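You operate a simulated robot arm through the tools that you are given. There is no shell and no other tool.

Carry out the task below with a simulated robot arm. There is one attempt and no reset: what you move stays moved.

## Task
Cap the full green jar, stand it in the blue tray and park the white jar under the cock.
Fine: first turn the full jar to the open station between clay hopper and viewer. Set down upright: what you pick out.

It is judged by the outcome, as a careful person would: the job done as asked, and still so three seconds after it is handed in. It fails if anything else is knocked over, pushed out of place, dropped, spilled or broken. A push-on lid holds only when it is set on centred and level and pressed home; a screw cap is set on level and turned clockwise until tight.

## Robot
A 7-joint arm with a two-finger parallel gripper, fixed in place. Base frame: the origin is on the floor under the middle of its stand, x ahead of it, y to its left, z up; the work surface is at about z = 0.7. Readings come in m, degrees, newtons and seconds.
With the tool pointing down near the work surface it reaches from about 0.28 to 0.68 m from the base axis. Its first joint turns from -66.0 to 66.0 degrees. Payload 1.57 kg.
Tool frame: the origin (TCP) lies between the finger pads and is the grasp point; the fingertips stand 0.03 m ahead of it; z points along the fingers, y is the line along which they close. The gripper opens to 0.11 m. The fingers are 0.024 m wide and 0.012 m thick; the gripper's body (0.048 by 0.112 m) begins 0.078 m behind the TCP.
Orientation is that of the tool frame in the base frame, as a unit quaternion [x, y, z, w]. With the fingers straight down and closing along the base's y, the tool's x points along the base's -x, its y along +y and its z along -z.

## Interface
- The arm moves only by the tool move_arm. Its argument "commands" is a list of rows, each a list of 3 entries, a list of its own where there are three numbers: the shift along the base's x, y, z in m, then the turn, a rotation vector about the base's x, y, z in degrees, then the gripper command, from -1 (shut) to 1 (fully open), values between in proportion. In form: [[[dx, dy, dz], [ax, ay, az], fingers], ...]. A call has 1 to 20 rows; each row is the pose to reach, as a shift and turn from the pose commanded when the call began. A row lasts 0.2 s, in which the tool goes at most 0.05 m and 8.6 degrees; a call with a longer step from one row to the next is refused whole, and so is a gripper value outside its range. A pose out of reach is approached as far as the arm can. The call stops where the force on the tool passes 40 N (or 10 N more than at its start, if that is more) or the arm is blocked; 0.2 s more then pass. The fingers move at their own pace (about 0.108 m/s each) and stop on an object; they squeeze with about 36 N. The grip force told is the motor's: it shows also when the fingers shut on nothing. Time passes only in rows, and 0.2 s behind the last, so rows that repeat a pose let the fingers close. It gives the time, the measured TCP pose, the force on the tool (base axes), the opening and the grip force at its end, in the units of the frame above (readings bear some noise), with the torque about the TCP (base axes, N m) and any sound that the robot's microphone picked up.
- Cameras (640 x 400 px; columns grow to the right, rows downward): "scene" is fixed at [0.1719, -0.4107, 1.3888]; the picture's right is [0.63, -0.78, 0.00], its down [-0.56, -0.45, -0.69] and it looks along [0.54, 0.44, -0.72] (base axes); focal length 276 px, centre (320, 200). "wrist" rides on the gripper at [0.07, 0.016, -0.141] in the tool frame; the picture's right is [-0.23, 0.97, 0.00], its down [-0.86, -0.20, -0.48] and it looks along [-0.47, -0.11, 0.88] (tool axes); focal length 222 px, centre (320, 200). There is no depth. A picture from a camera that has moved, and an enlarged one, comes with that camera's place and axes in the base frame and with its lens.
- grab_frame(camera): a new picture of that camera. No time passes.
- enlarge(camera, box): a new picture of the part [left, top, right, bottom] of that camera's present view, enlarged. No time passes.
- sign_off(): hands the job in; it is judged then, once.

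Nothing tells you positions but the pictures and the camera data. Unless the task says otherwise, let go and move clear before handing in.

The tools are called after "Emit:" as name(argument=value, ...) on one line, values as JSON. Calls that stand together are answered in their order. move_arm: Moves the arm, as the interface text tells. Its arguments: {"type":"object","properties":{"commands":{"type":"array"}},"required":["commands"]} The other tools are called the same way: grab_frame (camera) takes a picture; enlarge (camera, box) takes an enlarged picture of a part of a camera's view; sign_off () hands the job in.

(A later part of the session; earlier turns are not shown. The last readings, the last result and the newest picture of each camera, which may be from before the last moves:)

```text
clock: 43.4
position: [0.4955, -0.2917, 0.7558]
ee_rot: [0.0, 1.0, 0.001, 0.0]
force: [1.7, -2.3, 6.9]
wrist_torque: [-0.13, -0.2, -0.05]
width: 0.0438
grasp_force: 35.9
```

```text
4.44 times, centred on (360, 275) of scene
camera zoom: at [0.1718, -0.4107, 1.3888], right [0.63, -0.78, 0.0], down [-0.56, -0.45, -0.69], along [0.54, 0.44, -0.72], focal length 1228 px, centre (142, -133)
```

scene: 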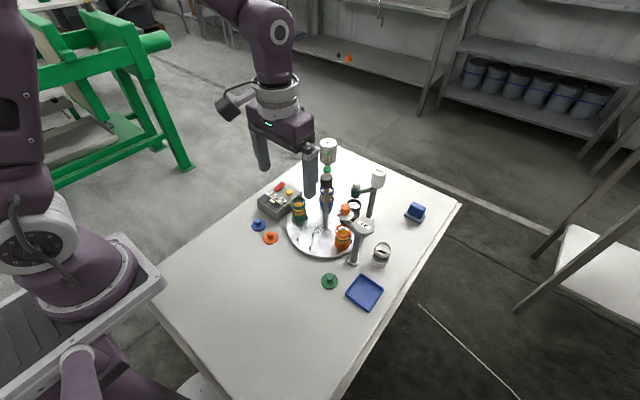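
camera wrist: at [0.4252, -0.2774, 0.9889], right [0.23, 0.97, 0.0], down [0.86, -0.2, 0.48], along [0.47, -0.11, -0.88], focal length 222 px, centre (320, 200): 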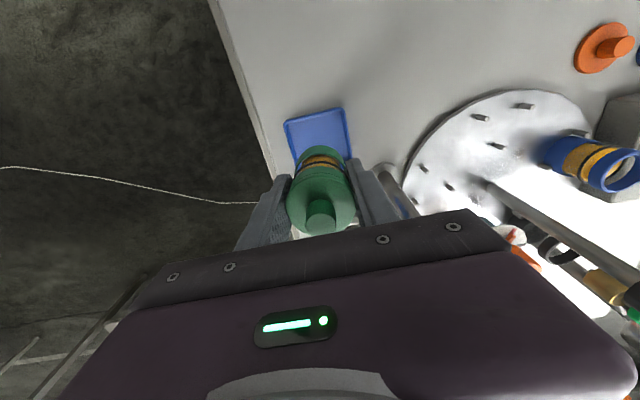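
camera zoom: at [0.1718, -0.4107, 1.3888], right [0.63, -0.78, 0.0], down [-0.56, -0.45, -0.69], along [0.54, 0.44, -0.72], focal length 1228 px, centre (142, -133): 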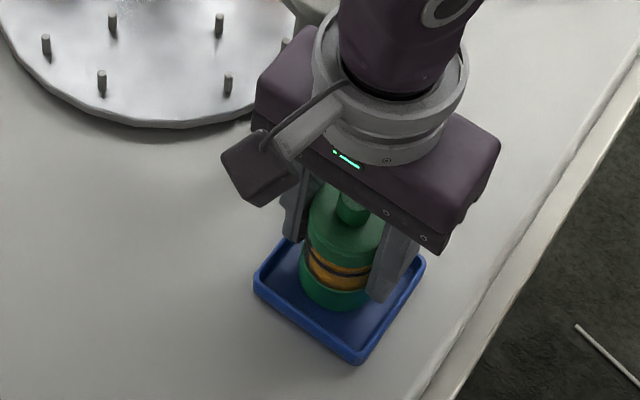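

Emit:
move_arm(commands=[[[0, 0, 0], [0, 0, 0], -0.1], [[0, 0, 0], [0, 0, 0], 0.15], [[0, 0, 0], [0, 0, 0], 0.15], [[0, 0, 0.03], [0, 0, 0], 0.15], [[0, 0, 0.07], [0, 0, 0], 0.15], [[0, 0, 0.11], [0, 0, 0], 0.15], [[-0.03, 0, 0.14], [0, 0, 0], 0.15], [[-0.06, 0, 0.14], [0, 0, 0], 0.15], [[-0.06, 0, 0.14], [0, 0, 0], 0.15]])

Emit:
grab_frame(camera="wrist")

Emit:
enlarge(camera="scene", box=[320, 220, 410, 320])

Emit:
enlarge(camera="scene", box=[240, 170, 400, 280])

```text
clock: 45.4
position: [0.4327, -0.2951, 0.9001]
ee_rot: [0.0, 1.0, 0.0, 0.0]
force: [-0.5, 0.2, -0.5]
wrist_torque: [0.01, 0.01, 0.01]
width: 0.0632
grasp_force: 0.0
```

```text
taken
camera wrist: at [0.3638, -0.278, 1.0409], right [0.23, 0.97, 0.0], down [0.86, -0.2, 0.48], along [0.47, -0.11, -0.88], focal length 222 px, centre (320, 200)
```

wrist: 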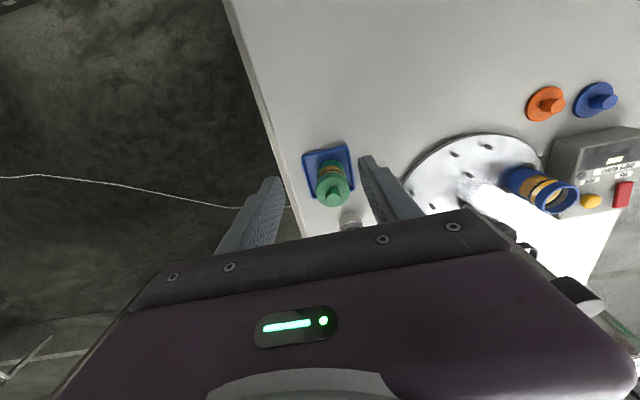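

```text
4.00 times, centred on (365, 270) of scene
camera zoom: at [0.1718, -0.4107, 1.3888], right [0.63, -0.78, 0.0], down [-0.56, -0.45, -0.69], along [0.54, 0.44, -0.72], focal length 1106 px, centre (140, -80)
```

zoom: 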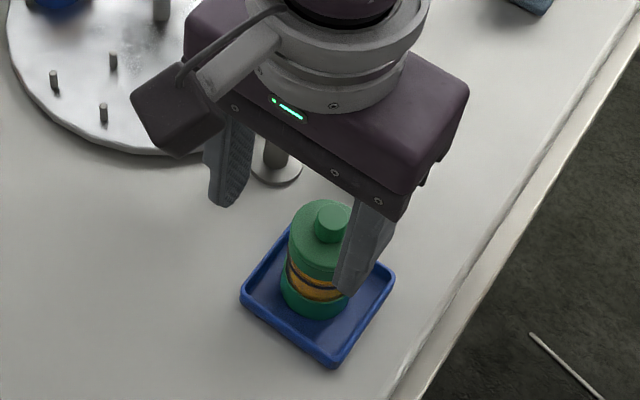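

```text
3.64 times, centred on (320, 225) of scene
camera zoom: at [0.1718, -0.4107, 1.3888], right [0.63, -0.78, 0.0], down [-0.56, -0.45, -0.69], along [0.54, 0.44, -0.72], focal length 1005 px, centre (320, 109)
```

zoom: 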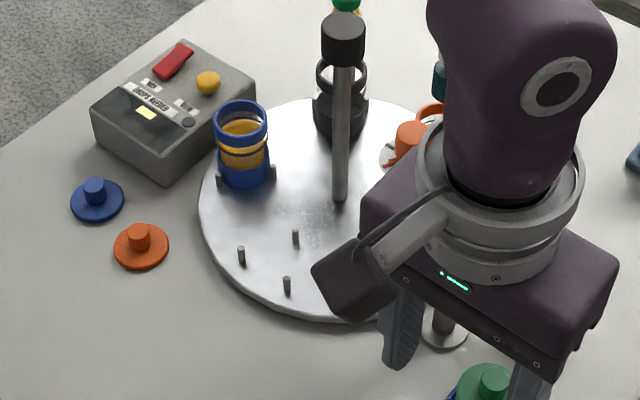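

The green jar stands capped and upright in the tray. Now I'll raise the hand and look down on the white jar.

Emit:
move_arm(commands=[[[0.02, 0.0, 0.03], [0, 0, 0], 0.3], [[0.05, 0.0, 0.05], [0, 0, 0], 0.5], [[0.08, 0.0, 0.06], [0, 0, 0], 0.5], [[0.11, 0.005, 0.06], [0, 0, 0], 0.5], [[0.125, 0.01, 0.06], [0, 0, 0], 0.5], [[0.125, 0.01, 0.06], [0, 0, 0], 0.5]])

Emit:
grab_frame(camera="wrist")

Emit:
enlarge(camera="wrist", box=[270, 110, 390, 210])

Emit:
enlarge(camera="scene", box=[340, 210, 410, 280])

```text
clock: 46.8
position: [0.5594, -0.2829, 0.957]
ee_rot: [0.0, 1.0, 0.001, 0.0]
force: [0.1, 0.0, 0.8]
wrist_torque: [-0.01, -0.01, 0.01]
width: 0.0826
grasp_force: 0.0
```

```text
taken
camera wrist: at [0.4914, -0.2657, 1.0979], right [0.23, 0.97, 0.0], down [0.86, -0.2, 0.48], along [0.47, -0.11, -0.88], focal length 222 px, centre (320, 200)
```

wrist: 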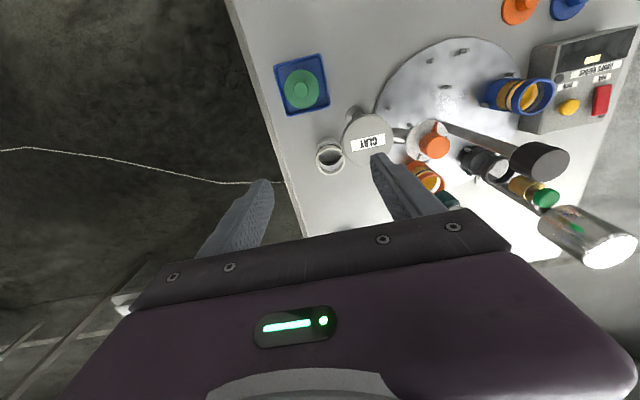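

```text
4.00 times, centred on (330, 160) of wrist
camera zoom: at [0.4914, -0.2657, 1.0979], right [0.23, 0.97, 0.0], down [0.86, -0.2, 0.48], along [0.47, -0.11, -0.88], focal length 888 px, centre (280, 360)
```

zoom: 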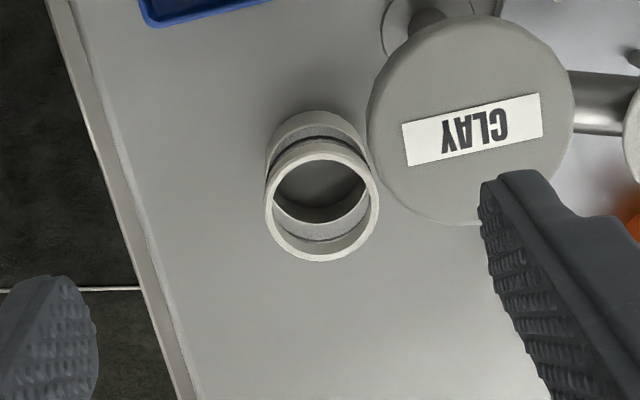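

```text
5.71 times, centred on (375, 245) of scene
camera zoom: at [0.1719, -0.4107, 1.3888], right [0.63, -0.78, 0.0], down [-0.56, -0.45, -0.69], along [0.54, 0.44, -0.72], focal length 1579 px, centre (6, -57)
```

zoom: 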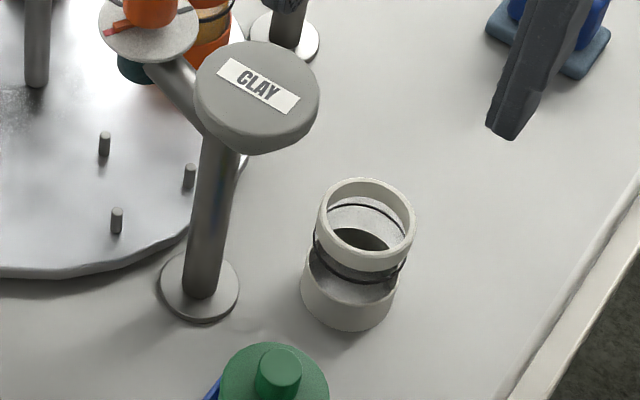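

The white jar is at about (0.607, -0.2755). The CLAY hopper head, at (0.553, -0.233) with its top near 0.88, is close by, so the hand's narrow side has to face it with the wrist camera on the far side. I'll test turning the wrist towards +140° up here in free air.

Emit:
move_arm(commands=[[[0, 0, 0], [0, 0, 8], 0.3], [[0, 0, 0], [0, 0, 16], 0.3], [[0, 0, 0], [0, 0, 24], 0.3], [[0, 0, 0], [0, 0, 32], 0.3], [[0, 0, 0], [0, 0, 40], 0.3], [[0, 0, 0], [0, 0, 48], 0.3], [[0, 0, 0], [0, 0, 56], 0.3], [[0, 0, 0], [0, 0, 64], 0.3], [[0, 0, 0], [0, 0, 72], 0.3], [[0, 0, 0], [0, 0, 80], 0.3], [[0, 0, 0], [0, 0, 80], 0.3]])

```text
clock: 49.2
position: [0.5601, -0.2833, 0.9569]
ee_rot: [-0.644, 0.765, 0.0, 0.0]
force: [-0.3, 0.9, 0.8]
wrist_torque: [-0.01, 0.01, 0.0]
width: 0.0718
grasp_force: 0.1
```

Emit:
move_arm(commands=[[[0, 0, 0], [0, 0, 8], 0.3], [[0, 0, 0], [0, 0, 16], 0.3], [[0, 0, 0], [0, 0, 24], 0.3], [[0, 0, 0], [0, 0, 32], 0.3], [[0, 0, 0], [0, 0, 40], 0.3], [[0, 0, 0], [0, 0, 48], 0.3], [[0, 0, 0], [0, 0, 56], 0.3], [[0, 0, 0], [0, 0, 60], 0.3], [[0, 0, 0], [0, 0, 60], 0.3]])

Emit:
grab_frame(camera="scene")

Emit:
grab_frame(camera="wrist")

```text
clock: 51.2
position: [0.5596, -0.2829, 0.9563]
ee_rot: [0.94, -0.342, 0.0, 0.0]
force: [0.0, -0.4, -0.5]
wrist_torque: [-0.01, 0.01, 0.0]
width: 0.0712
grasp_force: 0.0
```

```text
taken
```

scene: 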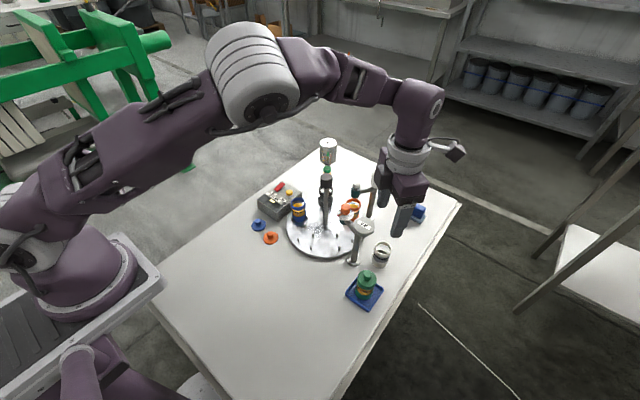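

```text
taken
camera wrist: at [0.6034, -0.3399, 1.099], right [-0.8, -0.6, 0.0], down [-0.53, 0.7, 0.48], along [-0.29, 0.38, -0.88], focal length 222 px, centre (320, 200)
```

wrist: 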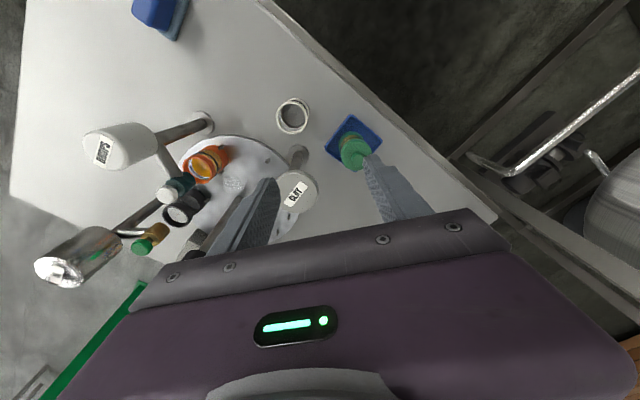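

The wrist reaches 140° cleanly, so now the camera will sit clear of the hopper. I'll re-measure the jar from this side.

Emit:
enlarge(camera="wrist", box=[260, 90, 320, 140])

Emit:
enlarge(camera="wrist", box=[250, 130, 350, 220])

```text
8.00 times, centred on (290, 115) of wrist
camera zoom: at [0.6034, -0.3399, 1.099], right [-0.8, -0.6, 0.0], down [-0.53, 0.7, 0.48], along [-0.29, 0.38, -0.88], focal length 1777 px, centre (560, 880)
```

zoom: 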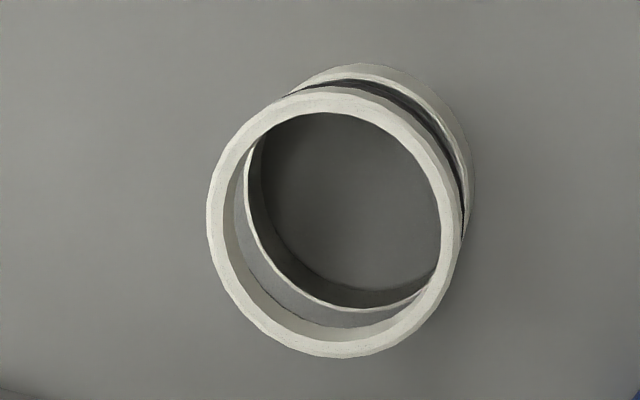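

```text
4.44 times, centred on (300, 175) of wrist
camera zoom: at [0.6034, -0.3399, 1.099], right [-0.8, -0.6, 0.0], down [-0.53, 0.7, 0.48], along [-0.29, 0.38, -0.88], focal length 987 px, centre (409, 311)
```

zoom: 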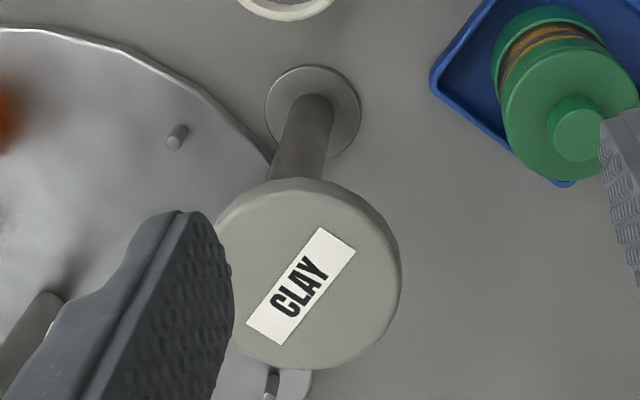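

The white jar is confirmed at (0.606, -0.276). I'll move over it and descend partway.

Emit:
move_arm(commands=[[[0.02, 0.003, 0], [0, 0, 0], 0.3], [[0.0467, 0.0069, 0], [0, 0, 0], 0.3], [[0.0467, 0.0069, -0.03], [0, 0, 0], 0.3], [[0.0467, 0.0069, -0.06], [0, 0, 0], 0.3], [[0.0467, 0.0069, -0.09], [0, 0, 0], 0.3], [[0.0467, 0.0069, -0.11], [0, 0, 0], 0.3], [[0.0467, 0.0069, -0.11], [0, 0, 0], 0.3]])

Emit:
grab_frame(camera="wrist")

Emit:
enlarge(camera="wrist", box=[260, 110, 380, 210])

Emit:
enlarge(camera="scene", box=[340, 170, 430, 290])

```text
clock: 52.8
position: [0.6074, -0.2764, 0.8474]
ee_rot: [0.94, -0.342, 0.0, 0.0]
force: [0.4, 0.6, 0.1]
wrist_torque: [0.02, -0.01, -0.04]
width: 0.0717
grasp_force: 0.0
```

```text
taken
camera wrist: at [0.6512, -0.333, 0.9886], right [-0.8, -0.6, 0.0], down [-0.53, 0.7, 0.48], along [-0.29, 0.38, -0.88], focal length 222 px, centre (320, 200)
```

wrist: 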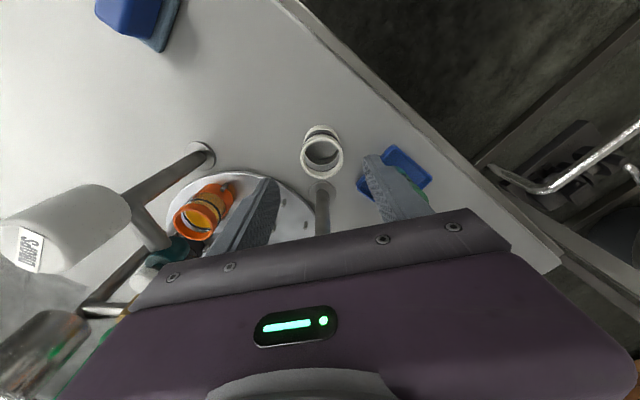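

```text
4.00 times, centred on (320, 160) of wrist
camera zoom: at [0.6512, -0.333, 0.9886], right [-0.8, -0.6, 0.0], down [-0.53, 0.7, 0.48], along [-0.29, 0.38, -0.88], focal length 888 px, centre (320, 360)
```

zoom: 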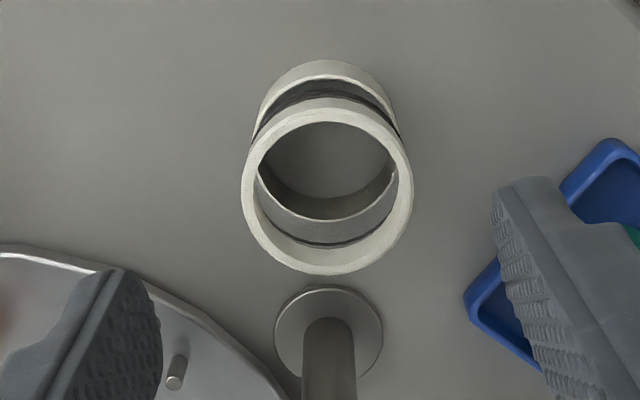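

```text
3.33 times, centred on (385, 230) of scene
camera zoom: at [0.1719, -0.4107, 1.3888], right [0.63, -0.78, 0.0], down [-0.56, -0.45, -0.69], along [0.54, 0.44, -0.72], focal length 921 px, centre (103, 100)
```

zoom: 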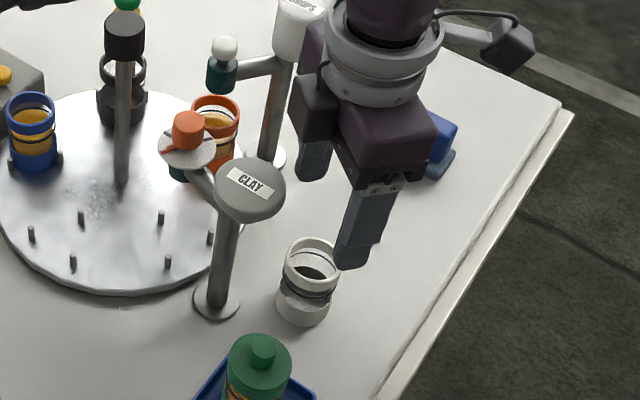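

Emit:
move_arm(commands=[[[-0.0014, -0.0008, -0.025], [0, 0, 0], 0.3], [[-0.0014, -0.0008, -0.05], [0, 0, 0], 0.3], [[-0.0014, -0.0008, -0.05], [0, 0, 0], 0.3]])

Emit:
enlarge(camera="scene", box=[340, 190, 420, 280])

Emit:
enlarge(camera="wrist", box=[250, 110, 390, 220])

```text
clock: 53.6
position: [0.6055, -0.2773, 0.7971]
ee_rot: [0.94, -0.341, 0.0, 0.0]
force: [-0.6, 0.0, 0.0]
wrist_torque: [0.0, 0.0, 0.0]
width: 0.0717
grasp_force: 0.1
```

```text
4.44 times, centred on (380, 235) of scene
camera zoom: at [0.1719, -0.4107, 1.3888], right [0.63, -0.78, 0.0], down [-0.56, -0.45, -0.69], along [0.54, 0.44, -0.72], focal length 1228 px, centre (53, 44)
```

zoom: 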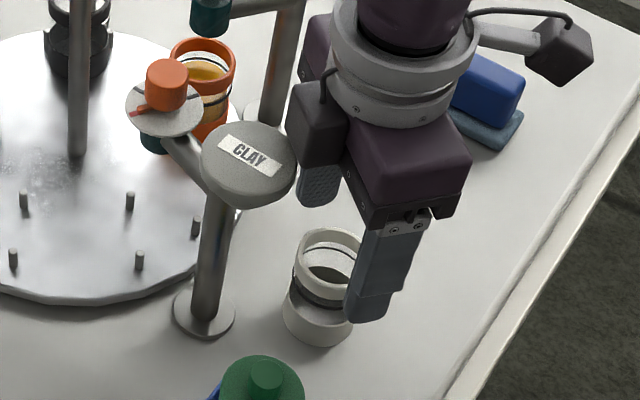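

```text
3.64 times, centred on (320, 165) of wrist
camera zoom: at [0.6493, -0.3337, 0.9381], right [-0.8, -0.6, 0.0], down [-0.53, 0.7, 0.48], along [-0.29, 0.38, -0.88], focal length 808 px, centre (320, 327)
```

zoom: 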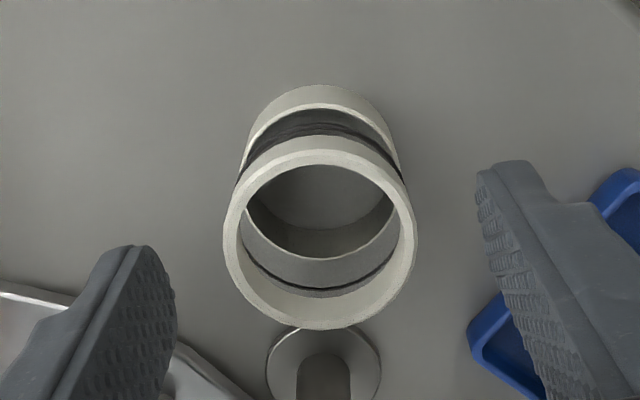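

A dark module on the hand's hopper side might be close to the CLAY head, so I'm inspecting that before going any lower.

Emit:
enlarge(camera="scene", box=[375, 185, 435, 245])

Emit:
enlarge(camera="scene", box=[350, 190, 410, 240])

```text
6.67 times, centred on (405, 215) of scene
camera zoom: at [0.1719, -0.4107, 1.3888], right [0.63, -0.78, 0.0], down [-0.56, -0.45, -0.69], along [0.54, 0.44, -0.72], focal length 1842 px, centre (-247, 100)
```

zoom: 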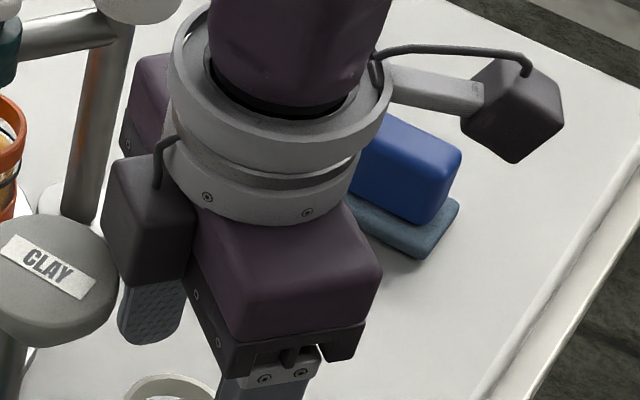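

```text
8.00 times, centred on (380, 215) of scene
camera zoom: at [0.1719, -0.4107, 1.3888], right [0.63, -0.78, 0.0], down [-0.56, -0.45, -0.69], along [0.54, 0.44, -0.72], focal length 2211 px, centre (-160, 80)
```

zoom: 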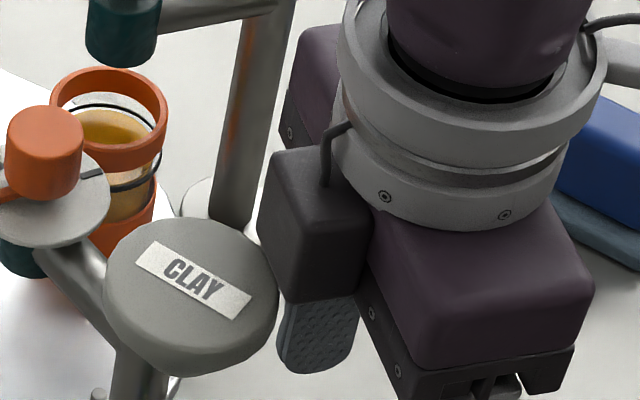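

A cable module on that side would foul the CLAY head if I went lower. So I'll back off: go up, swing the wrist to yaw -60° so only the hand's slim side and the higher camera face the hopper, and grip nearer the jar's top.

Emit:
move_arm(commands=[[[0, 0, 0.03], [0, 0, 0], 0.3], [[0, 0, 0.07], [0, 0, 0], 0.3], [[0, 0, 0.11], [0, 0, 0], 0.3], [[0, 0, 0.15], [0, 0, 0], 0.3], [[-0.02, 0, 0.16], [0, 0, -8], 0.3], [[-0.04, 0, 0.16], [0, 0, -16], 0.3], [[-0.05, 0, 0.16], [0, 0, -24], 0.3], [[-0.05, 0, 0.16], [0, 0, -32], 0.3], [[-0.05, 0, 0.16], [0, 0, -40], 0.3], [[-0.05, 0, 0.16], [0, 0, -48], 0.3], [[-0.05, 0, 0.16], [0, 0, -56], 0.3], [[-0.05, 0, 0.16], [0, 0, -64], 0.3], [[-0.05, 0, 0.16], [0, 0, -72], 0.3], [[-0.05, 0, 0.16], [0, 0, -80], 0.3], [[-0.05, 0, 0.16], [0, 0, -88], 0.3], [[-0.05, 0, 0.16], [0, 0, -96], 0.3], [[-0.05, 0, 0.16], [0, 0, -104], 0.3], [[-0.05, 0, 0.16], [0, 0, -112], 0.3], [[-0.05, 0, 0.16], [0, 0, -120], 0.3], [[-0.05, 0, 0.16], [0, 0, -120], 0.3]])

Emit:
move_arm(commands=[[[0, 0, 0], [0, 0, -8], 0.3], [[0, 0, 0], [0, 0, -16], 0.3], [[0, 0, 0], [0, 0, -24], 0.3], [[0, 0, 0], [0, 0, -32], 0.3], [[0, 0, 0], [0, 0, -40], 0.3], [[0, 0, 0], [0, 0, -48], 0.3], [[0, 0, 0], [0, 0, -56], 0.3], [[0, 0, 0], [0, 0, -64], 0.3], [[0, 0, 0], [0, 0, -72], 0.3], [[0, 0, 0], [0, 0, -80], 0.3], [[0, 0, 0], [0, 0, -80], 0.3]])

Emit:
grab_frame(camera="scene")

Emit:
grab_frame(camera="wrist")

```text
clock: 57.8
position: [0.5545, -0.2778, 0.9578]
ee_rot: [-0.172, 0.985, 0.0, 0.0]
force: [0.4, 0.0, 0.3]
wrist_torque: [-0.01, -0.01, -0.01]
width: 0.0713
grasp_force: 0.0
```

```text
clock: 60.2
position: [0.5545, -0.2765, 0.9563]
ee_rot: [0.5, 0.866, 0.0, 0.0]
force: [0.4, 0.5, 0.1]
wrist_torque: [0.01, -0.02, 0.01]
width: 0.0715
grasp_force: 0.1
```

```text
taken
```

scene: 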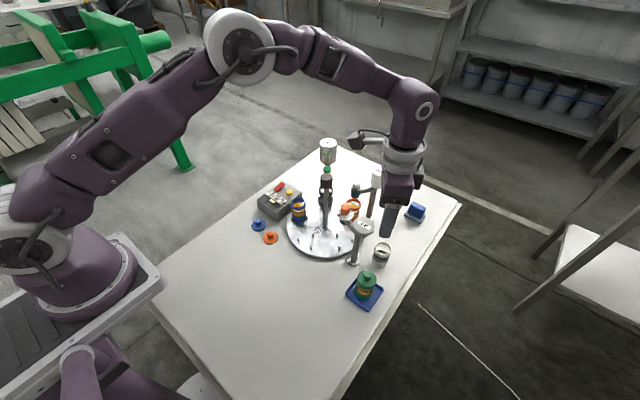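

```text
taken
camera wrist: at [0.5348, -0.2074, 1.0983], right [0.96, 0.29, 0.0], down [0.25, -0.84, 0.48], along [0.14, -0.46, -0.88], focal length 222 px, centre (320, 200)
```

wrist: 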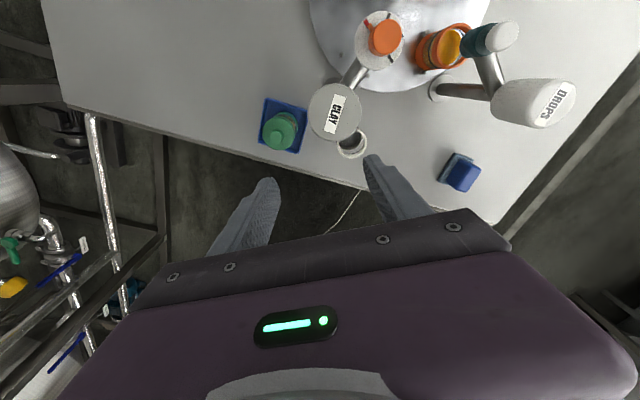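

Emit:
enlarge(camera="wrist", box=[290, 70, 390, 170])

Emit:
move_arm(commands=[[[0.02, 0, 0], [0, 0, 0], 0.3], [[0.0515, 0.0005, -0.01], [0, 0, 0], 0.3], [[0.0515, 0.0005, -0.04], [0, 0, 0], 0.3], [[0.0515, 0.0005, -0.07], [0, 0, 0], 0.3], [[0.0515, 0.0005, -0.1], [0, 0, 0], 0.3], [[0.0515, 0.0005, -0.1], [0, 0, 0], 0.3]])

Emit:
enlarge(camera="wrist", box=[250, 100, 390, 220])

Emit:
enlarge(camera="scene", box=[350, 150, 430, 260])

```text
4.00 times, centred on (340, 120) of wrist
camera zoom: at [0.5348, -0.2074, 1.0983], right [0.96, 0.29, 0.0], down [0.25, -0.84, 0.48], along [0.14, -0.46, -0.88], focal length 888 px, centre (240, 520)
```

zoom: 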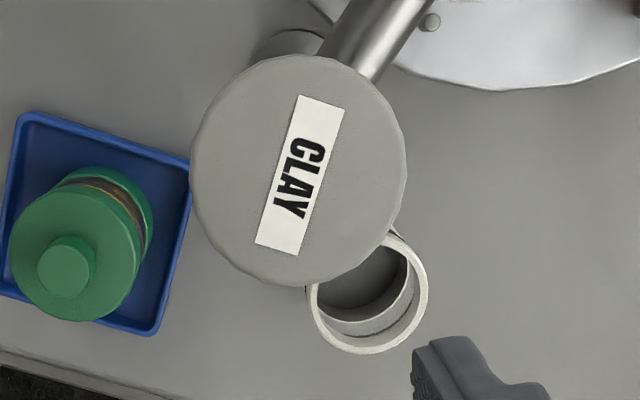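

```text
clock: 61.6
position: [0.6059, -0.2775, 0.8557]
ee_rot: [0.5, 0.866, 0.0, 0.001]
force: [-0.9, 0.1, 0.0]
wrist_torque: [-0.02, -0.02, 0.02]
width: 0.0719
grasp_force: 0.1
```

```text
3.33 times, centred on (320, 160) of wrist
camera zoom: at [0.5857, -0.208, 0.9973], right [0.96, 0.29, 0.0], down [0.26, -0.84, 0.48], along [0.14, -0.46, -0.88], focal length 740 px, centre (320, 333)
```

zoom: 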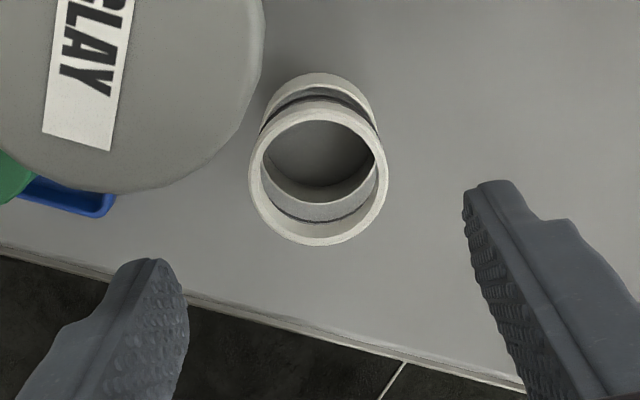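

```text
3.64 times, centred on (390, 205) of scene
camera zoom: at [0.1719, -0.4107, 1.3888], right [0.63, -0.78, 0.0], down [-0.56, -0.45, -0.69], along [0.54, 0.44, -0.72], focal length 1005 px, centre (66, 182)
```

zoom: 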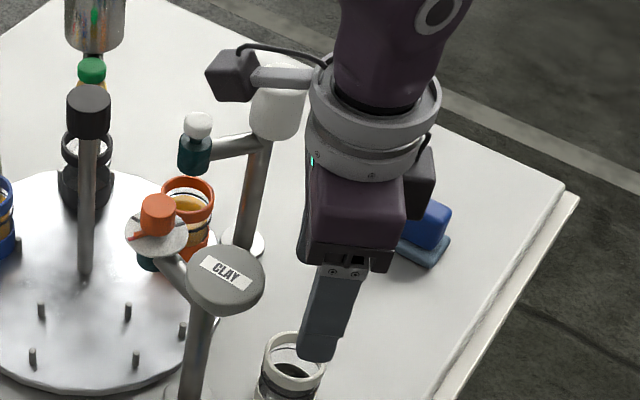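

From here the hopper head clears the hand on the slim side and the camera will pass above it. The jar is centred within 2 mm. I'll descend in two stages and check the clearance in between.

Emit:
move_arm(commands=[[[-0.0005, 0.0005, -0.025], [0, 0, 0], 0.3], [[-0.0005, 0.0005, -0.05], [0, 0, 0], 0.3], [[-0.0005, 0.0005, -0.065], [0, 0, 0], 0.3], [[-0.0005, 0.0005, -0.065], [0, 0, 0], 0.3]])

Emit:
enlarge(camera="wrist", box=[220, 60, 400, 230])

Emit:
enlarge(camera="scene", box=[350, 180, 420, 270])

```text
clock: 62.6
position: [0.6058, -0.277, 0.7924]
ee_rot: [0.499, 0.867, 0.001, 0.0]
force: [0.2, 1.1, -0.1]
wrist_torque: [-0.01, 0.0, -0.01]
width: 0.0714
grasp_force: 0.1
```

```text
2.35 times, centred on (310, 145) of wrist
camera zoom: at [0.5861, -0.2073, 0.9337], right [0.96, 0.29, 0.0], down [0.26, -0.84, 0.48], along [0.14, -0.46, -0.88], focal length 523 px, centre (344, 329)
```

zoom: 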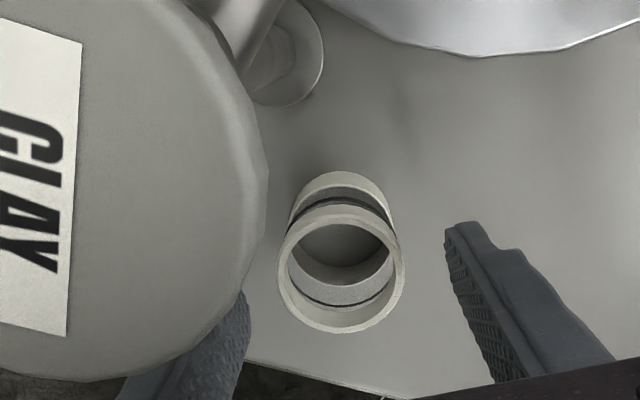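

```text
4.44 times, centred on (385, 225) of scene
camera zoom: at [0.1719, -0.4107, 1.3888], right [0.63, -0.78, 0.0], down [-0.56, -0.45, -0.69], along [0.54, 0.44, -0.72], focal length 1228 px, centre (31, 89)
```

zoom: 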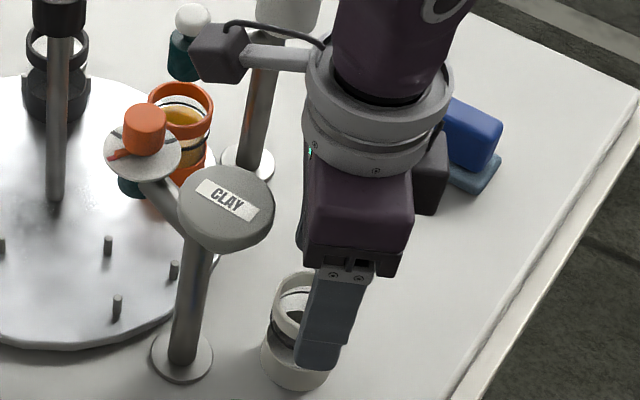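

Clearance looks good: the hopper top reads about 0.871 and stays below the camera. I'll descend to the grip height.

Emit:
move_arm(commands=[[[0, 0, -0.01], [0, 0, 0], 0.3], [[0, 0, -0.02], [0, 0, 0], 0.3], [[0, 0, -0.028], [0, 0, 0], 0.3], [[0, 0, -0.028], [0, 0, 0], 0.3]])

Emit:
enlarge(camera="wrist", box=[220, 80, 400, 230])

Emit:
enlarge(camera="scene", box=[350, 190, 420, 280])

```text
clock: 63.6
position: [0.606, -0.2761, 0.7639]
ee_rot: [0.5, 0.866, 0.0, 0.001]
force: [-0.3, 0.2, 0.0]
wrist_torque: [0.0, 0.03, -0.01]
width: 0.0716
grasp_force: 0.1
```

```text
2.67 times, centred on (310, 155) of wrist
camera zoom: at [0.5846, -0.2074, 0.9049], right [0.96, 0.29, 0.0], down [0.26, -0.84, 0.48], along [0.14, -0.46, -0.88], focal length 592 px, centre (347, 320)
```

zoom: 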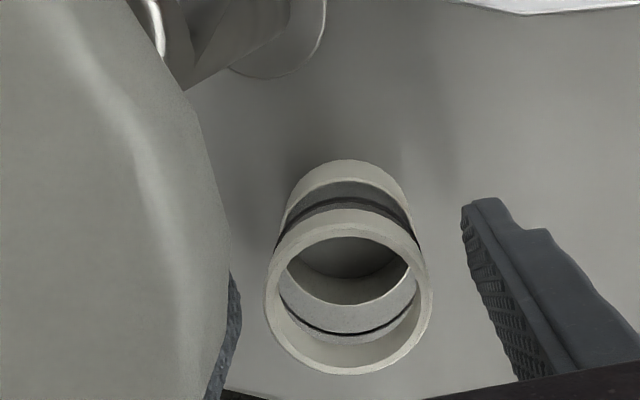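

```text
4.44 times, centred on (385, 235) of scene
camera zoom: at [0.1719, -0.4107, 1.3888], right [0.63, -0.78, 0.0], down [-0.56, -0.45, -0.69], along [0.54, 0.44, -0.72], focal length 1228 px, centre (31, 44)
```

zoom: 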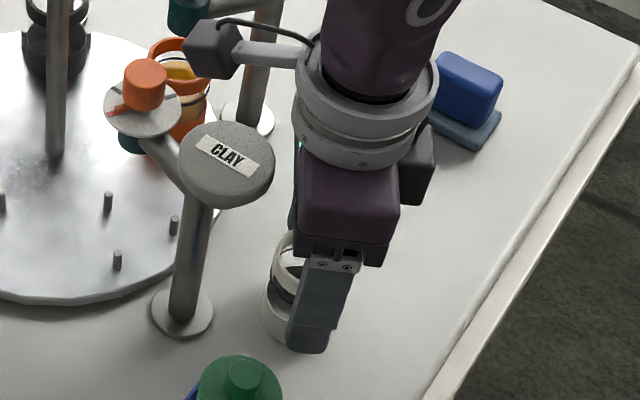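

No contact anywhere, so I'll close on the white jar.

Emit:
move_arm(commands=[[[0, 0, 0], [0, 0, 0], 0.0], [[0, 0, 0], [0, 0, 0], -0.4], [[0, 0, 0], [0, 0, 0], -1], [[0, 0, 0], [0, 0, 0], -1]])

Emit:
enlarge(camera="wrist", box=[220, 80, 400, 230])

```text
clock: 64.6
position: [0.6048, -0.2772, 0.7636]
ee_rot: [0.5, 0.866, 0.0, 0.0]
force: [-0.2, 0.0, 0.5]
wrist_torque: [0.0, 0.01, -0.02]
width: 0.0426
grasp_force: 36.1
```

```text
2.67 times, centred on (310, 155) of wrist
camera zoom: at [0.5846, -0.2073, 0.905], right [0.96, 0.29, 0.0], down [0.26, -0.84, 0.48], along [0.14, -0.46, -0.88], focal length 592 px, centre (347, 320)
```

zoom: 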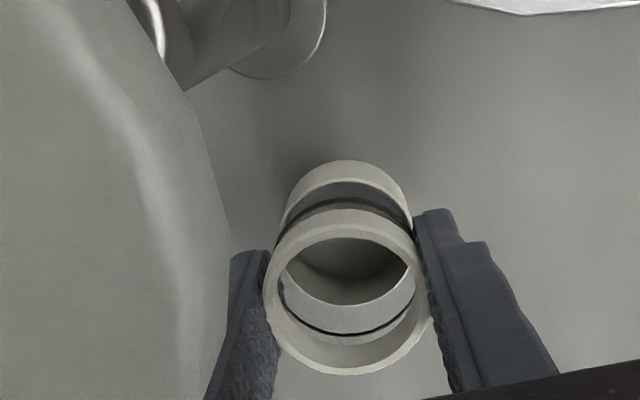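

Emit:
move_arm(commands=[[[0, 0, 0.006], [0, 0, 0], -1], [[0, 0, 0.015], [0, 0, 0], -1], [[0, 0, 0.03], [0, 0, 0], -1], [[0, 0, 0.03], [0, 0, 0], -1]])

Emit:
enlarge(camera="wrist", box=[220, 80, 400, 230])

Emit:
enlarge(camera="scene", box=[350, 190, 420, 280])

```text
clock: 65.6
position: [0.6076, -0.2749, 0.7963]
ee_rot: [0.5, 0.866, 0.0, 0.0]
force: [0.3, 0.1, -0.5]
wrist_torque: [-0.04, 0.01, 0.0]
width: 0.0426
grasp_force: 35.6
```

```text
2.67 times, centred on (310, 155) of wrist
camera zoom: at [0.5871, -0.2058, 0.9363], right [0.96, 0.29, 0.0], down [0.26, -0.84, 0.48], along [0.14, -0.46, -0.88], focal length 592 px, centre (347, 320)
```

zoom: 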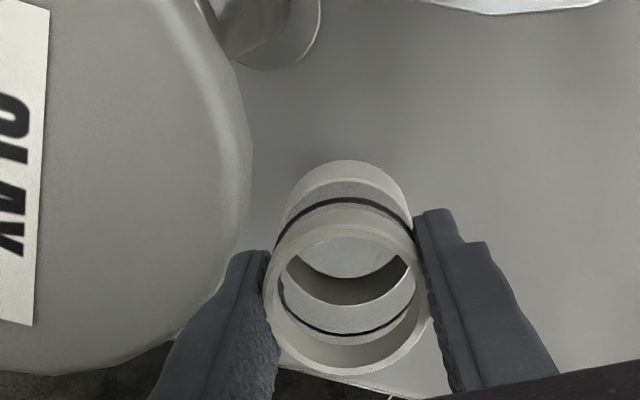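

```text
4.44 times, centred on (385, 235) of scene
camera zoom: at [0.1719, -0.4107, 1.3888], right [0.63, -0.78, 0.0], down [-0.56, -0.45, -0.69], along [0.54, 0.44, -0.72], focal length 1228 px, centre (31, 44)
```

zoom: 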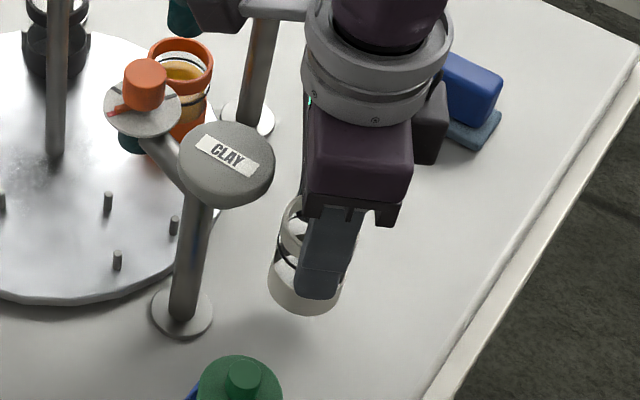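

The white jar is up and level. I'll raise it above everything, then bring it to the open station while turning back to yaw 0.

Emit:
move_arm(commands=[[[0, 0, 0.04], [0, 0, 0], -1], [[0, 0, 0.08], [0, 0, 0], -1], [[0, 0, 0.12], [0, 0, 0], -1], [[0, 0, 0.16], [0, 0, 0], -1], [[0, 0, 0.18], [0, 0, 0], -1], [[-0.015, 0.015, 0.18], [0, 0, 6], -1], [[-0.035, 0.035, 0.18], [0, 0, 12], -1], [[-0.055, 0.055, 0.18], [0, 0, 18], -1], [[-0.075, 0.08, 0.18], [0, 0, 24], -1], [[-0.09, 0.105, 0.18], [0, 0, 30], -1], [[-0.105, 0.13, 0.18], [0, 0, 36], -1], [[-0.115, 0.15, 0.18], [0, 0, 42], -1], [[-0.12, 0.165, 0.18], [0, 0, 48], -1], [[-0.12, 0.165, 0.18], [0, 0, 54], -1], [[-0.12, 0.165, 0.18], [0, 0, 60], -1], [[-0.12, 0.165, 0.18], [0, 0, 60], -1]])

Emit:
grab_frame(camera="wrist")

Emit:
grab_frame(camera="scene")

```text
clock: 69.0
position: [0.4856, -0.1111, 0.9732]
ee_rot: [-0.001, 1.0, 0.0, 0.001]
force: [0.6, 0.0, 0.6]
wrist_torque: [0.03, -0.01, 0.0]
width: 0.0424
grasp_force: 36.2
```

```text
taken
camera wrist: at [0.4166, -0.0944, 1.1147], right [0.22, 0.97, 0.0], down [0.86, -0.2, 0.48], along [0.47, -0.11, -0.88], focal length 222 px, centre (320, 200)
```

wrist: 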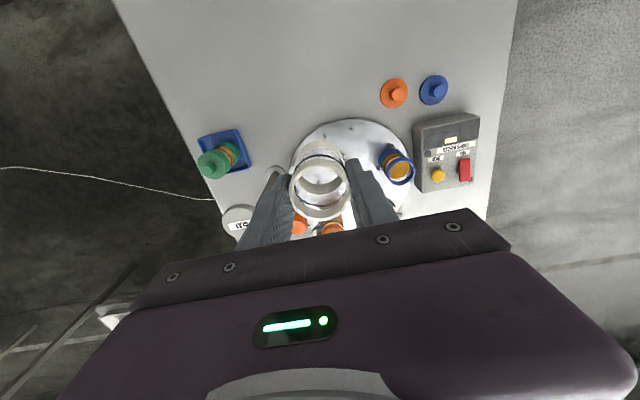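

```text
taken
```

scene: 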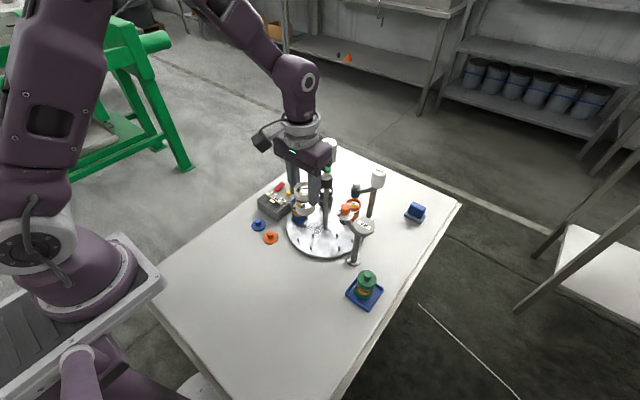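

Before placing, I need the exact peg centre of the open slot, so I'll measure the pegs from both cameras.

Emit:
enlarge(camera="wrist", box=[280, 110, 420, 200])

Emit:
enlarge(camera="scene", box=[285, 215, 345, 260])

Emit:
enlarge(camera="scene", box=[335, 260, 395, 320])

```text
4.44 times, centred on (350, 155) of wrist
camera zoom: at [0.4166, -0.0944, 1.1147], right [0.22, 0.97, 0.0], down [0.86, -0.2, 0.48], along [0.47, -0.11, -0.88], focal length 987 px, centre (187, 400)
```

zoom: 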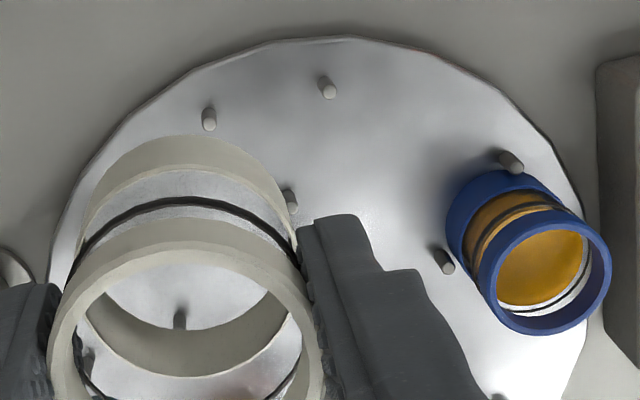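

```text
8.89 times, centred on (315, 238) of scene
camera zoom: at [0.1719, -0.4107, 1.3888], right [0.63, -0.78, 0.0], down [-0.56, -0.45, -0.69], along [0.54, 0.44, -0.72], focal length 2457 px, centre (364, -133)
```

zoom: 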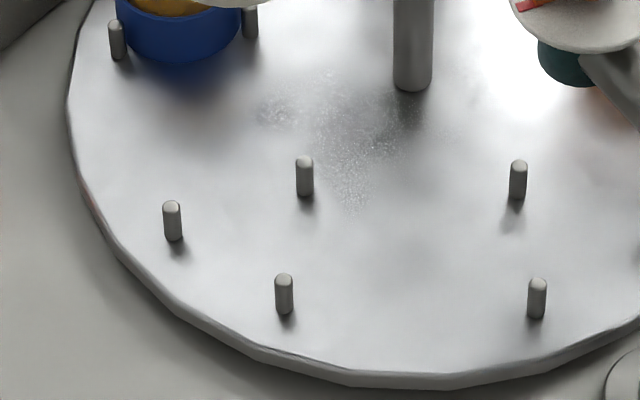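

```text
6.67 times, centred on (365, 290) of scene
camera zoom: at [0.1719, -0.4107, 1.3888], right [0.63, -0.78, 0.0], down [-0.56, -0.45, -0.69], along [0.54, 0.44, -0.72], focal length 1842 px, centre (20, -400)
```

zoom: 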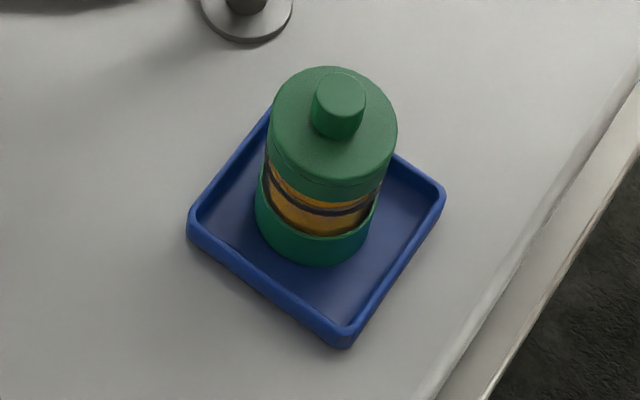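

The station's peg centre is (0.5175, -0.082) from both cameras. I'll bring the jar over it and stop about 3 cm above the pegs to compare directly.

Emit:
move_arm(commands=[[[0.017, 0.014, 0], [0, 0, 0], -1], [[0.0338, 0.0278, 0], [0, 0, 0], -1], [[0.0338, 0.0278, -0.04], [0, 0, 0], -1], [[0.0338, 0.0278, -0.08], [0, 0, 0], -1], [[0.0338, 0.0278, -0.115], [0, 0, 0], -1], [[0.0338, 0.0278, -0.145], [0, 0, 0], -1], [[0.0338, 0.0278, -0.155], [0, 0, 0], -1], [[0.0338, 0.0278, -0.155], [0, 0, 0], -1]])

Emit:
enlarge(camera="wrist", box=[260, 110, 380, 210])

Emit:
enlarge(camera="scene", box=[290, 205, 340, 250])

```text
clock: 70.8
position: [0.5222, -0.0838, 0.8179]
ee_rot: [0.0, 1.0, 0.0, 0.001]
force: [-0.2, 0.3, 0.0]
wrist_torque: [0.01, -0.01, 0.02]
width: 0.0422
grasp_force: 36.3
```

```text
4.00 times, centred on (320, 160) of wrist
camera zoom: at [0.4532, -0.0665, 0.9597], right [0.23, 0.97, 0.0], down [0.86, -0.2, 0.48], along [0.47, -0.11, -0.88], focal length 888 px, centre (320, 360)
```

zoom: 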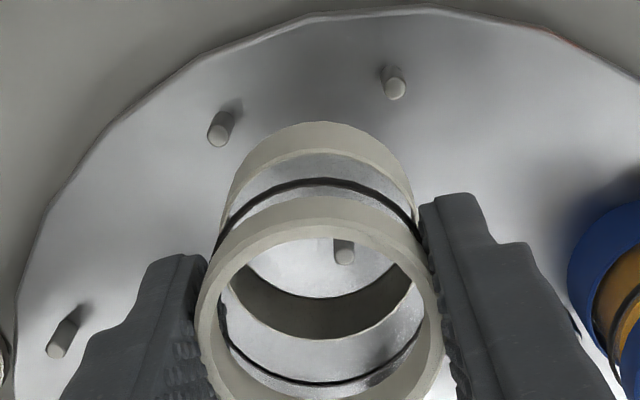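

```text
8.89 times, centred on (315, 228) of scene
camera zoom: at [0.1719, -0.4107, 1.3888], right [0.63, -0.78, 0.0], down [-0.56, -0.45, -0.69], along [0.54, 0.44, -0.72], focal length 2457 px, centre (364, -44)
```

zoom: 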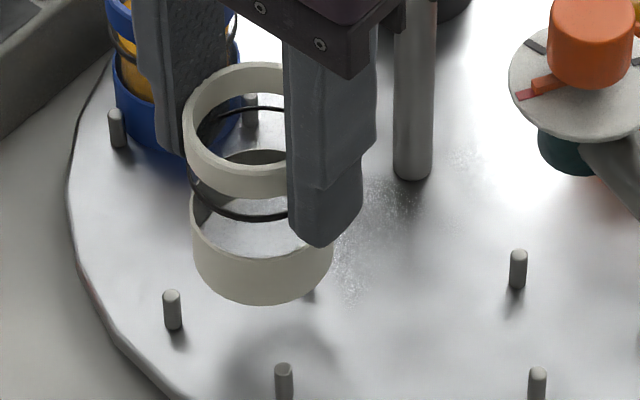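

Emit:
enlarge(camera="wrist", box=[280, 130, 360, 220])

Emit:
enlarge(camera="scene", box=[300, 208, 330, 240])

```text
4.44 times, centred on (320, 175) of wrist
camera zoom: at [0.4532, -0.0665, 0.9597], right [0.23, 0.97, 0.0], down [0.86, -0.2, 0.48], along [0.47, -0.11, -0.88], focal length 987 px, centre (320, 311)
```

zoom: 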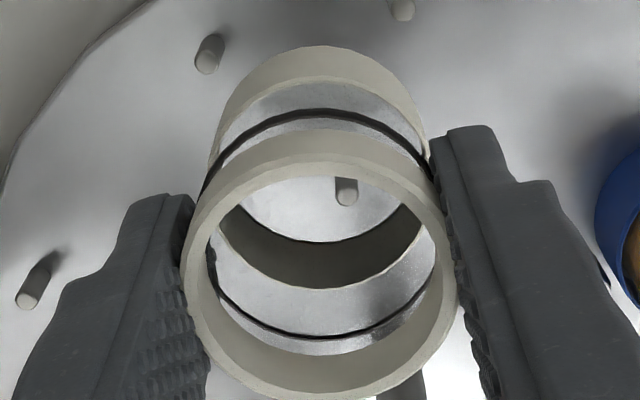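

```text
12.50 times, centred on (315, 224) of scene
camera zoom: at [0.1719, -0.4107, 1.3888], right [0.63, -0.78, 0.0], down [-0.56, -0.45, -0.69], along [0.54, 0.44, -0.72], focal length 3455 px, centre (382, -100)
```

zoom: 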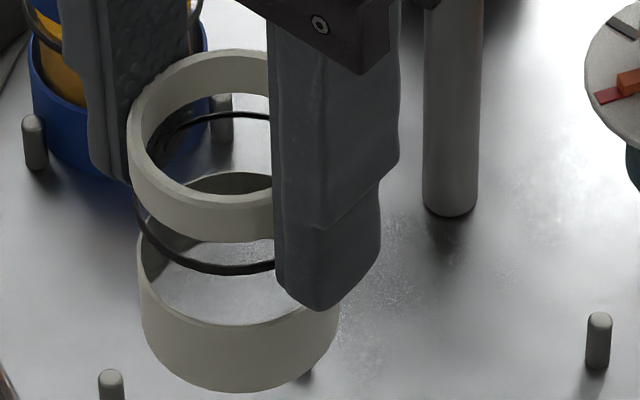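

The jar hangs straight and its axis is exactly at the TCP, so I need to shift by about (-5.2, +0.7) mm. I'll do that and go down to just above the peg tops.

Emit:
move_arm(commands=[[[-0.0026, 0.0003, 0], [0, 0, 0], -1], [[-0.0052, 0.0007, -0.006], [0, 0, 0], -1], [[-0.0052, 0.0007, -0.013], [0, 0, 0], -1], [[-0.0052, 0.0007, -0.013], [0, 0, 0], -1]])

Emit:
enlarge(camera="wrist", box=[270, 120, 370, 200])

Emit:
enlarge(camera="scene", box=[295, 212, 335, 252])

```text
clock: 71.8
position: [0.5156, -0.083, 0.8057]
ee_rot: [0.0, 1.0, 0.0, 0.0]
force: [0.8, -0.8, -0.1]
wrist_torque: [0.0, 0.02, 0.0]
width: 0.0424
grasp_force: 36.5
```

```text
5.00 times, centred on (320, 160) of wrist
camera zoom: at [0.447, -0.0664, 0.9468], right [0.23, 0.97, 0.0], down [0.86, -0.2, 0.48], along [0.47, -0.11, -0.88], focal length 1111 px, centre (320, 400)
```

zoom: 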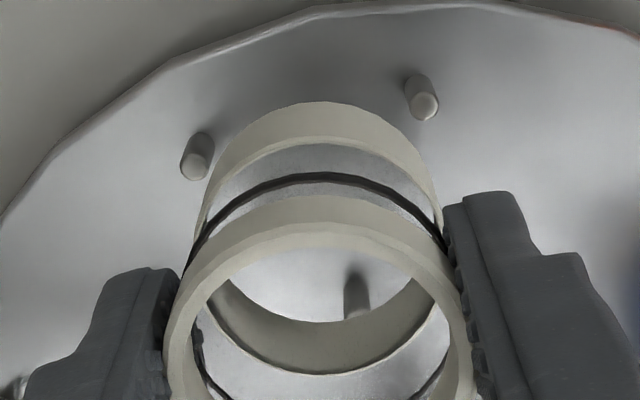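

```text
10.00 times, centred on (315, 232) of scene
camera zoom: at [0.1719, -0.4107, 1.3888], right [0.63, -0.78, 0.0], down [-0.56, -0.45, -0.69], along [0.54, 0.44, -0.72], focal length 2764 px, centre (370, -120)
```

zoom: 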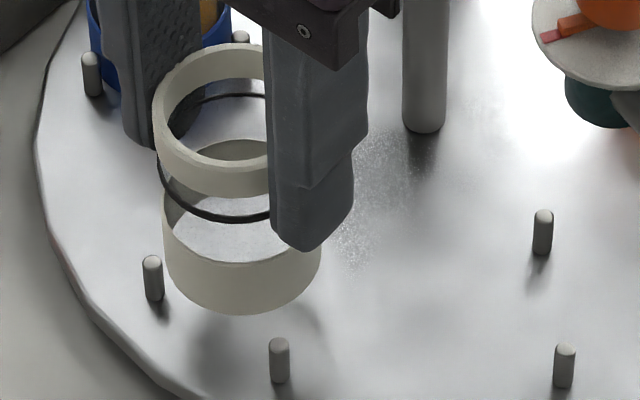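

Now it's within about 1 mm. I'll trim by (+0.8, +0.8) mm and lower slowly while watching the force.

Emit:
move_arm(commands=[[[0.0008, 0.0008, 0], [0, 0, 0], -1], [[0.0008, 0.0008, -0.004], [0, 0, 0], -1], [[0.0008, 0.0008, -0.008], [0, 0, 0], -1], [[0.0008, 0.0008, -0.012], [0, 0, 0], -1], [[0.0008, 0.0008, -0.012], [0, 0, 0], -1]])

Emit:
enlarge(camera="wrist", box=[270, 120, 370, 200])

Emit:
enlarge(camera="scene", box=[295, 212, 335, 252])

```text
clock: 73.0
position: [0.5162, -0.0834, 0.7936]
ee_rot: [0.0, 1.0, 0.001, 0.0]
force: [0.2, 0.4, -1.2]
wrist_torque: [0.01, 0.01, 0.02]
width: 0.042
grasp_force: 36.4
```

```text
5.00 times, centred on (320, 160) of wrist
camera zoom: at [0.4474, -0.0658, 0.9349], right [0.23, 0.97, 0.0], down [0.86, -0.2, 0.48], along [0.47, -0.11, -0.88], focal length 1111 px, centre (320, 400)
```

zoom: 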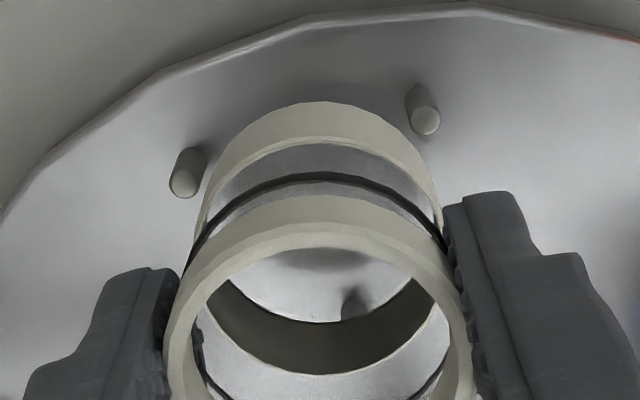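

```text
10.00 times, centred on (315, 232) of scene
camera zoom: at [0.1719, -0.4107, 1.3888], right [0.63, -0.78, 0.0], down [-0.56, -0.45, -0.69], along [0.54, 0.44, -0.72], focal length 2764 px, centre (370, -120)
```

zoom: 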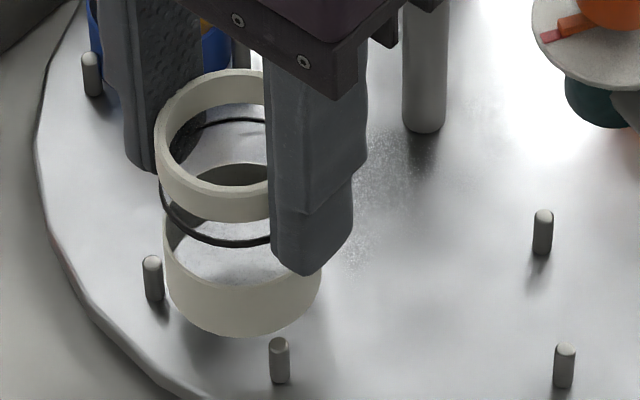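

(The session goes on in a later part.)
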